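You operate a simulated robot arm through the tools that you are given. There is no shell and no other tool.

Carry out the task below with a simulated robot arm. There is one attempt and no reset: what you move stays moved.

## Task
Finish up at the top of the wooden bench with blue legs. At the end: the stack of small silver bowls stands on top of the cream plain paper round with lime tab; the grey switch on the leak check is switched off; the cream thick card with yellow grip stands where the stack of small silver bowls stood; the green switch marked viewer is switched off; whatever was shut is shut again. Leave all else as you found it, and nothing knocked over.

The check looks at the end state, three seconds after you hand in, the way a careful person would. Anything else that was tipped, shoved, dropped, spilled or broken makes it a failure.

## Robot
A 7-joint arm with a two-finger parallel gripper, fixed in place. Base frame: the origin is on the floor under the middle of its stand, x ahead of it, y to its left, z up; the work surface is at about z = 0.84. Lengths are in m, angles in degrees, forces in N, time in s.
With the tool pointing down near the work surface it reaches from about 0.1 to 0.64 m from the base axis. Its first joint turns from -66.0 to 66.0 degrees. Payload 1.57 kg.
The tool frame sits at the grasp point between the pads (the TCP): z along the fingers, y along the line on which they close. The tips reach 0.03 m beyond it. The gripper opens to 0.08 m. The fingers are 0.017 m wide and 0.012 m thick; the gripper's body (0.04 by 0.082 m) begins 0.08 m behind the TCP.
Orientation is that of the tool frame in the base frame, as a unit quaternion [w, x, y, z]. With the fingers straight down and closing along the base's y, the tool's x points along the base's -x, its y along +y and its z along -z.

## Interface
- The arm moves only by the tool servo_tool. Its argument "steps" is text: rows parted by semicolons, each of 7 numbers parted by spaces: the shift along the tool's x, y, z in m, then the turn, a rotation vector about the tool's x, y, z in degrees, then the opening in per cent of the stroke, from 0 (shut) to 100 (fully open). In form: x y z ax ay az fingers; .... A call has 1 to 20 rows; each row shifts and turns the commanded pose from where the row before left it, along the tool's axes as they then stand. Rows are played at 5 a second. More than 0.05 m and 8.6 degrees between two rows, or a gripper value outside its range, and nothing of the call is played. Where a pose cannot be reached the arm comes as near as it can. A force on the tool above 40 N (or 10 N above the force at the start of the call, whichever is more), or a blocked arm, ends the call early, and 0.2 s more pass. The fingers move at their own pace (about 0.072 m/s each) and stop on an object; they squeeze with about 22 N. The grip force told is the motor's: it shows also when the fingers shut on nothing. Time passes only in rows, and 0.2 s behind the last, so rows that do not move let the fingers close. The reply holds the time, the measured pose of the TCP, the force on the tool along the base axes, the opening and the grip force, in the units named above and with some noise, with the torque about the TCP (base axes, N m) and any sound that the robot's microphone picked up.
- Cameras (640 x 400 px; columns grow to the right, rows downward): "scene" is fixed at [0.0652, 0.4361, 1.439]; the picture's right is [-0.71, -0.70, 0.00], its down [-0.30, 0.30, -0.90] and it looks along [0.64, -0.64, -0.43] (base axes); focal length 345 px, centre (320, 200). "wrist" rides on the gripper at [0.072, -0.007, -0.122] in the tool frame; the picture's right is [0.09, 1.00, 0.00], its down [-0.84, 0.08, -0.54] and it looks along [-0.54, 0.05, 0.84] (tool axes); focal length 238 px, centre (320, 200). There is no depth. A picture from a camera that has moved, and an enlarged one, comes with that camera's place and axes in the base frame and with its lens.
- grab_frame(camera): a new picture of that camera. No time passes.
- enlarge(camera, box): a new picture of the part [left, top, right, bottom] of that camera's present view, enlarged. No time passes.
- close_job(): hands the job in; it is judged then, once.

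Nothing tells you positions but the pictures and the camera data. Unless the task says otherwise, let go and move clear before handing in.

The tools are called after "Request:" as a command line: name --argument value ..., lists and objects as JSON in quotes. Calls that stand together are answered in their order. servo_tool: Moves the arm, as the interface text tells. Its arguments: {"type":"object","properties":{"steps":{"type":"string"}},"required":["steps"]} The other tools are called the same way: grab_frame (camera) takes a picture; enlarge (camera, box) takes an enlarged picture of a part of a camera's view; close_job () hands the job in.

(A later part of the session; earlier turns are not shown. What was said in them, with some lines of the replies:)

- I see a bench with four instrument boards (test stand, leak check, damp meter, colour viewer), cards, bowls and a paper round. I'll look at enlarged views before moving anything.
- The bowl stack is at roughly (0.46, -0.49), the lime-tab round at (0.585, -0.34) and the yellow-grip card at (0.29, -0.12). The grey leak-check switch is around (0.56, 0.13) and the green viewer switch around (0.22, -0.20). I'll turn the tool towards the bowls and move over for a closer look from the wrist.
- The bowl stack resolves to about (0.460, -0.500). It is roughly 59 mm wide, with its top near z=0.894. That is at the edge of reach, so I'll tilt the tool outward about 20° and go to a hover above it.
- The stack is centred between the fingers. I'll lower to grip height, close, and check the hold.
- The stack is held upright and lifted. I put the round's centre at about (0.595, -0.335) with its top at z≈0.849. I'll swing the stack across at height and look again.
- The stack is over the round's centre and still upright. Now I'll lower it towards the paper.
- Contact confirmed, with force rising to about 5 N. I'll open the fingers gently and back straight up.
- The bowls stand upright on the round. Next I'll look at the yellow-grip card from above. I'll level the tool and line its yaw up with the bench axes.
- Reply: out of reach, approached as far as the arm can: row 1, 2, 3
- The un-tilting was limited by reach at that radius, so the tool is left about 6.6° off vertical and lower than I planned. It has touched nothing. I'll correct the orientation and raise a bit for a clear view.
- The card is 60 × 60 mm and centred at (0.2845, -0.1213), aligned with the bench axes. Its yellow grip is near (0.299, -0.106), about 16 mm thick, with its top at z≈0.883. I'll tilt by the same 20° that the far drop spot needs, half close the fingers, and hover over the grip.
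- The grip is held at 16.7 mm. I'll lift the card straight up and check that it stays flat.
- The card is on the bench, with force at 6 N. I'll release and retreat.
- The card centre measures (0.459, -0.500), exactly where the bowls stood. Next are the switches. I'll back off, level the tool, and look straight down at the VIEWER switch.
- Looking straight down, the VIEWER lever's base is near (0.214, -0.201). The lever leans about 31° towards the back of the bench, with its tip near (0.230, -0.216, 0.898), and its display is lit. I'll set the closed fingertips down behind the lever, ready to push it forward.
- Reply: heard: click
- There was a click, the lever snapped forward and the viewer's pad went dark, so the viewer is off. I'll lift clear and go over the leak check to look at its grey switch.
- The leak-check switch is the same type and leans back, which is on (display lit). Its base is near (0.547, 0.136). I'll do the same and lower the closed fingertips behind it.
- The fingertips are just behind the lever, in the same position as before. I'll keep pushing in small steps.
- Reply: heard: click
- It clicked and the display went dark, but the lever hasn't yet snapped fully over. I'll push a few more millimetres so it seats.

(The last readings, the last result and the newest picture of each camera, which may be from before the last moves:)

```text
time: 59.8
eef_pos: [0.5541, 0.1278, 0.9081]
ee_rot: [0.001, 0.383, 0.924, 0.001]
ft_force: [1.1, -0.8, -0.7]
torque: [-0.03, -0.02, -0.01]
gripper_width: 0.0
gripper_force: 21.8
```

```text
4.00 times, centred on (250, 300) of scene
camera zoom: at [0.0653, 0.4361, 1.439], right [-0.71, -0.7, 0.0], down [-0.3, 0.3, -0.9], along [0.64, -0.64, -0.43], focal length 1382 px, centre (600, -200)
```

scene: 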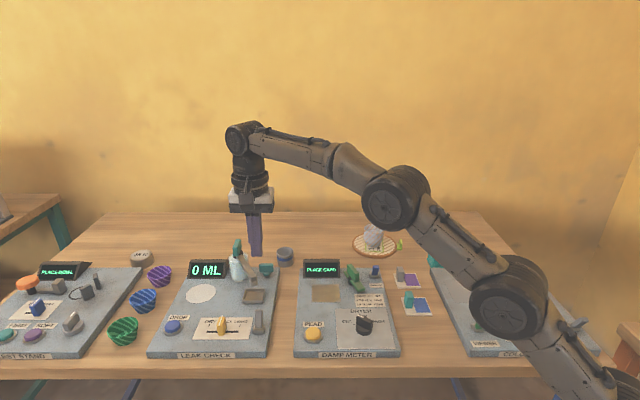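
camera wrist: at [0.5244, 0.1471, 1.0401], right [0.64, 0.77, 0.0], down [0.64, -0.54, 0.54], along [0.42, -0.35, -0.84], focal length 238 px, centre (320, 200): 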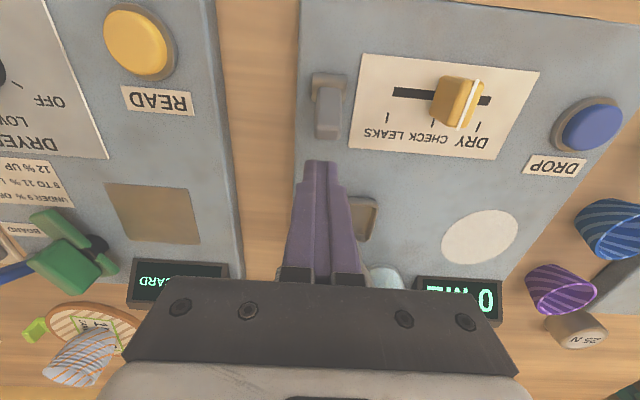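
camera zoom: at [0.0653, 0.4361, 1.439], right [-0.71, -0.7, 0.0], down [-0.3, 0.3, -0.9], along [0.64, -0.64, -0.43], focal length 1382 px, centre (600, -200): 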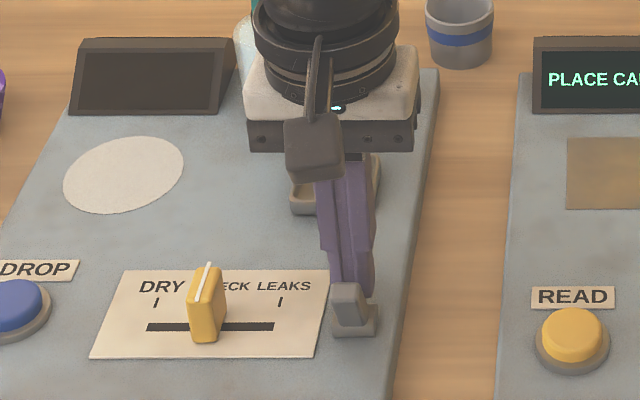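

The switch is fully over and the leak check is dark. I'll back off, rise clear, and inspect the whole bench.

Request:
servo_tool --steps "-0.004 0 0 0 0 0 0; 0 0 -0.03 0 0 0 0; 0 0 -0.04 0 0 0 0; 0 0 -0.045 0 0 0 0; 0 0 -0.045 0 0 0 0; 0 0 -0.045 0 0 0 0; 0.03 -0.035 0 0 0 0 0; 0.03 -0.035 0 0 0 0 0; 0.03 -0.035 0 0 0 0 0; 0.03 -0.035 0 0 0 0 0; 0.03 -0.035 0 0 0 0 50; 0 0 0 0 0 0 50; 0 0 0 0 0 0 50"

Request:
grab_frame --camera "scene"

Request:
grab_frame --camera "wrist"

Request:
enlarge --camera "scene" --box '[330, 210, 490, 310]'

Request:
enlarge --camera "scene" --box '[140, 230, 300, 360]'

Request:
enlarge --camera "scene" --box '[430, 250, 620, 370]'

```text
time: 62.6
eef_pos: [0.3275, 0.1082, 1.1123]
ee_rot: [0.001, 0.384, 0.923, 0.0]
ft_force: [0.3, 0.4, 0.2]
torque: [-0.02, -0.02, 0.0]
gripper_width: 0.04
gripper_force: 0.0
```

```text
taken
```

scene: 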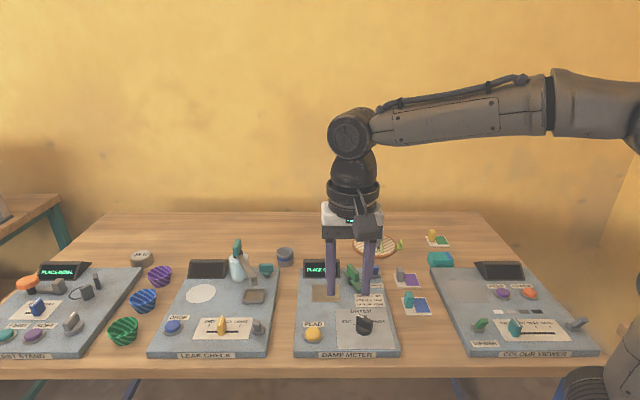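

```text
taken
camera wrist: at [0.2709, 0.1568, 1.2342], right [0.64, 0.77, 0.0], down [0.64, -0.54, 0.54], along [0.42, -0.35, -0.84], focal length 238 px, centre (320, 200)
```

wrist: 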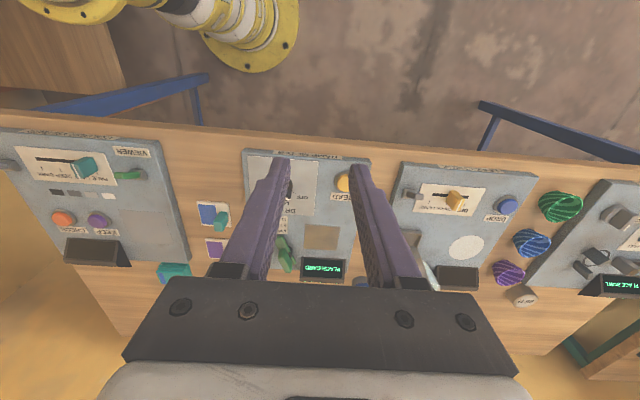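

```text
4.00 times, centred on (410, 260) of scene
camera zoom: at [0.0652, 0.4361, 1.439], right [-0.71, -0.7, 0.0], down [-0.3, 0.3, -0.9], along [0.64, -0.64, -0.43], focal length 1382 px, centre (-40, -40)
```

zoom: 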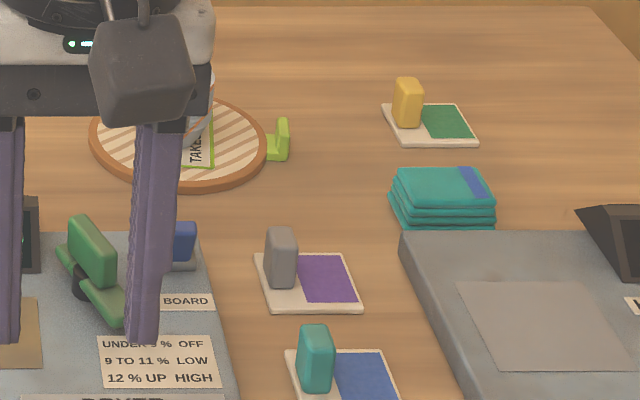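

```text
3.08 times, centred on (220, 295) of scene
camera zoom: at [0.0652, 0.4361, 1.439], right [-0.71, -0.7, 0.0], down [-0.3, 0.3, -0.9], along [0.64, -0.64, -0.43], focal length 1063 px, centre (628, -92)
```

zoom: 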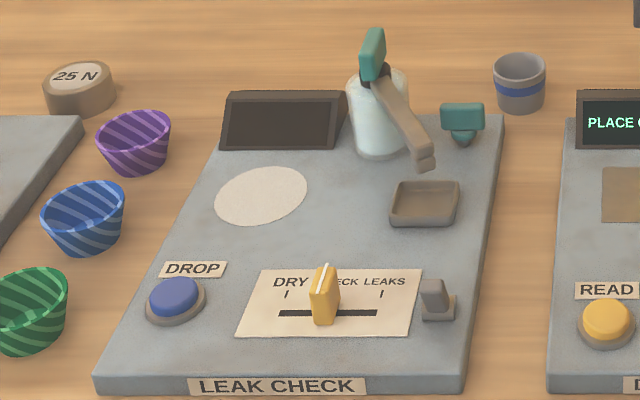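

```text
3.33 times, centred on (525, 310) of scene
camera zoom: at [0.0652, 0.4361, 1.439], right [-0.71, -0.7, 0.0], down [-0.3, 0.3, -0.9], along [0.64, -0.64, -0.43], focal length 1151 px, centre (-363, -167)
```

zoom: 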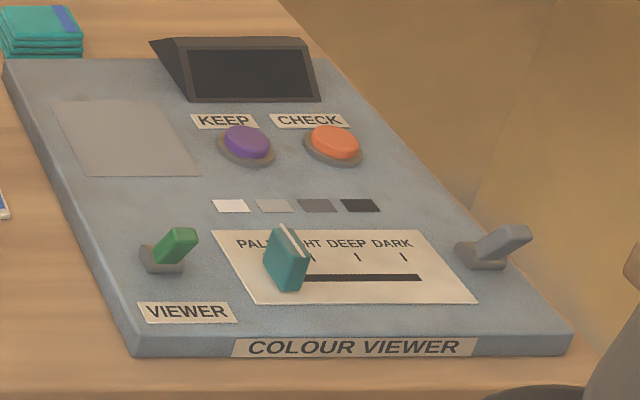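

Everything looks right so far. I'll move the arm out of the way for one unobstructed check of the round and the damp meter.

Request:
servo_tool --steps "0 -0.03 -0.03 0 0 0 50; 0 -0.035 -0.03 0 0 0 50; 0 -0.045 0 0 0 0 50; 0 -0.045 0 0 0 0 50; 0 -0.045 0 0 0 0 50; 0 0 0 0 0 0 50; 0 0 0 0 0 0 50"

Request:
grab_frame --camera "scene"

Request:
enlarge --camera "scene" --box '[290, 210, 450, 310]'

Request:
grab_frame --camera "wrist"

Request:
enlarge --camera "scene" --box '[0, 240, 160, 360]'

```text
time: 64.2
eef_pos: [0.186, -0.0327, 1.171]
ee_rot: [0.001, 0.382, 0.924, 0.001]
ft_force: [-0.2, -0.3, 0.4]
torque: [-0.02, 0.01, -0.01]
gripper_width: 0.0399
gripper_force: 0.0
```

```text
taken
```

scene: 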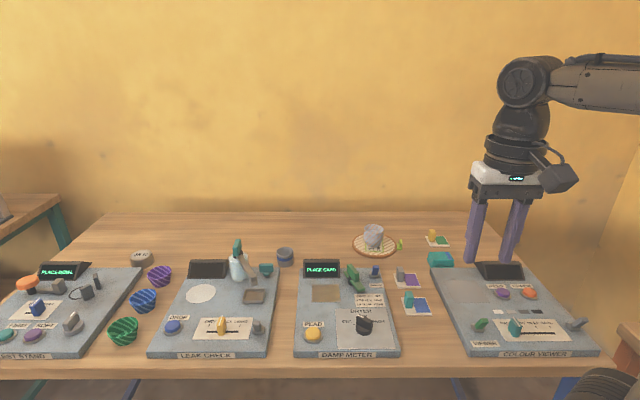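

```text
4.00 times, centred on (370, 260) of scene
camera zoom: at [0.0652, 0.4361, 1.439], right [-0.71, -0.7, 0.0], down [-0.3, 0.3, -0.9], along [0.64, -0.64, -0.43], focal length 1382 px, centre (120, -40)
```

zoom: 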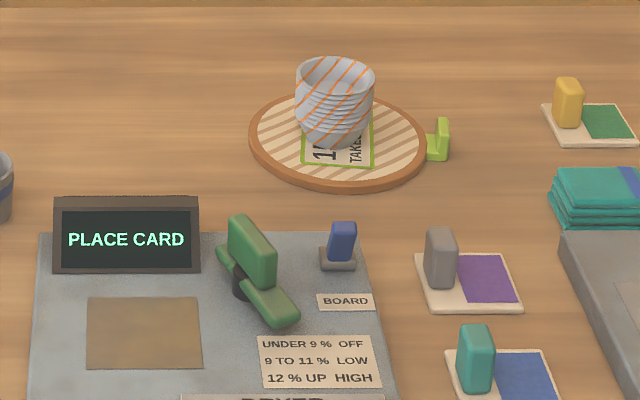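

```text
taken
camera wrist: at [0.1298, 0.0155, 1.2931], right [0.64, 0.77, 0.0], down [0.65, -0.54, 0.54], along [0.42, -0.35, -0.84], focal length 238 px, centre (320, 200)
```

wrist: 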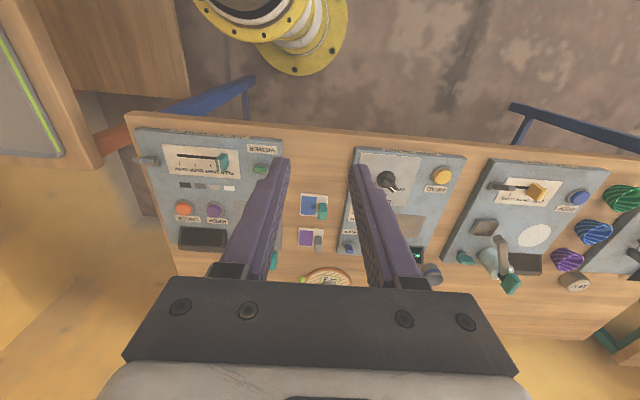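

```text
3.33 times, centred on (80, 300) of scene
camera zoom: at [0.0652, 0.4361, 1.439], right [-0.71, -0.7, 0.0], down [-0.3, 0.3, -0.9], along [0.64, -0.64, -0.43], focal length 1151 px, centre (1120, -133)
```

zoom: 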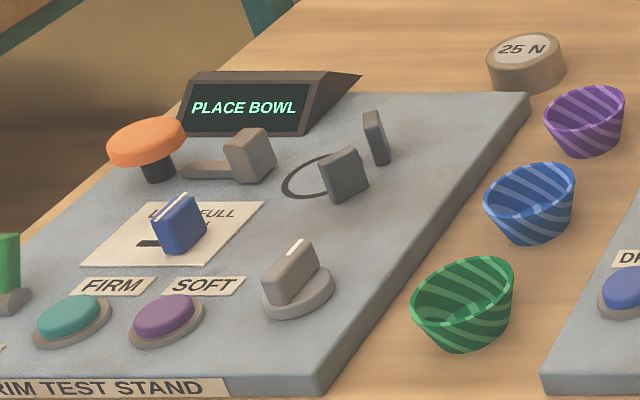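

The final check shows everything in place, with the arm clear and the gripper empty:
- **Bowls:** the stack stands upright on the lime-tab round, which hasn't shifted.
- **Card:** the yellow-grip card lies flat where the bowls stood.
- **Switches:** the leak check and the colour viewer are both off and dark.
- **Everything else:** unchanged, and nothing was opened, so nothing needs shutting.

I'm handing the job in.

Request:
close_job

```text
The job is handed in.
```

The job is done and handed in; I haven't seen the check's result. My last pictures before handing in showed:

- **Bowls:** the stack of small silver bowls stands upright near the middle of the cream round with the lime tab, and the round hasn't shifted.
- **Card:** the cream card with the yellow grip lies flat where the bowls stood. Its centre is within a few millimetres of their old spot.
- **Leak check:** the grey switch clicked over fully and the display went dark.
- **Viewer:** the green switch marked viewer clicked over fully, and both its display and lit pad went dark.

Nothing was opened, so nothing needed shutting. Everything else looked as it did at the start, and the arm was clear with the gripper empty.
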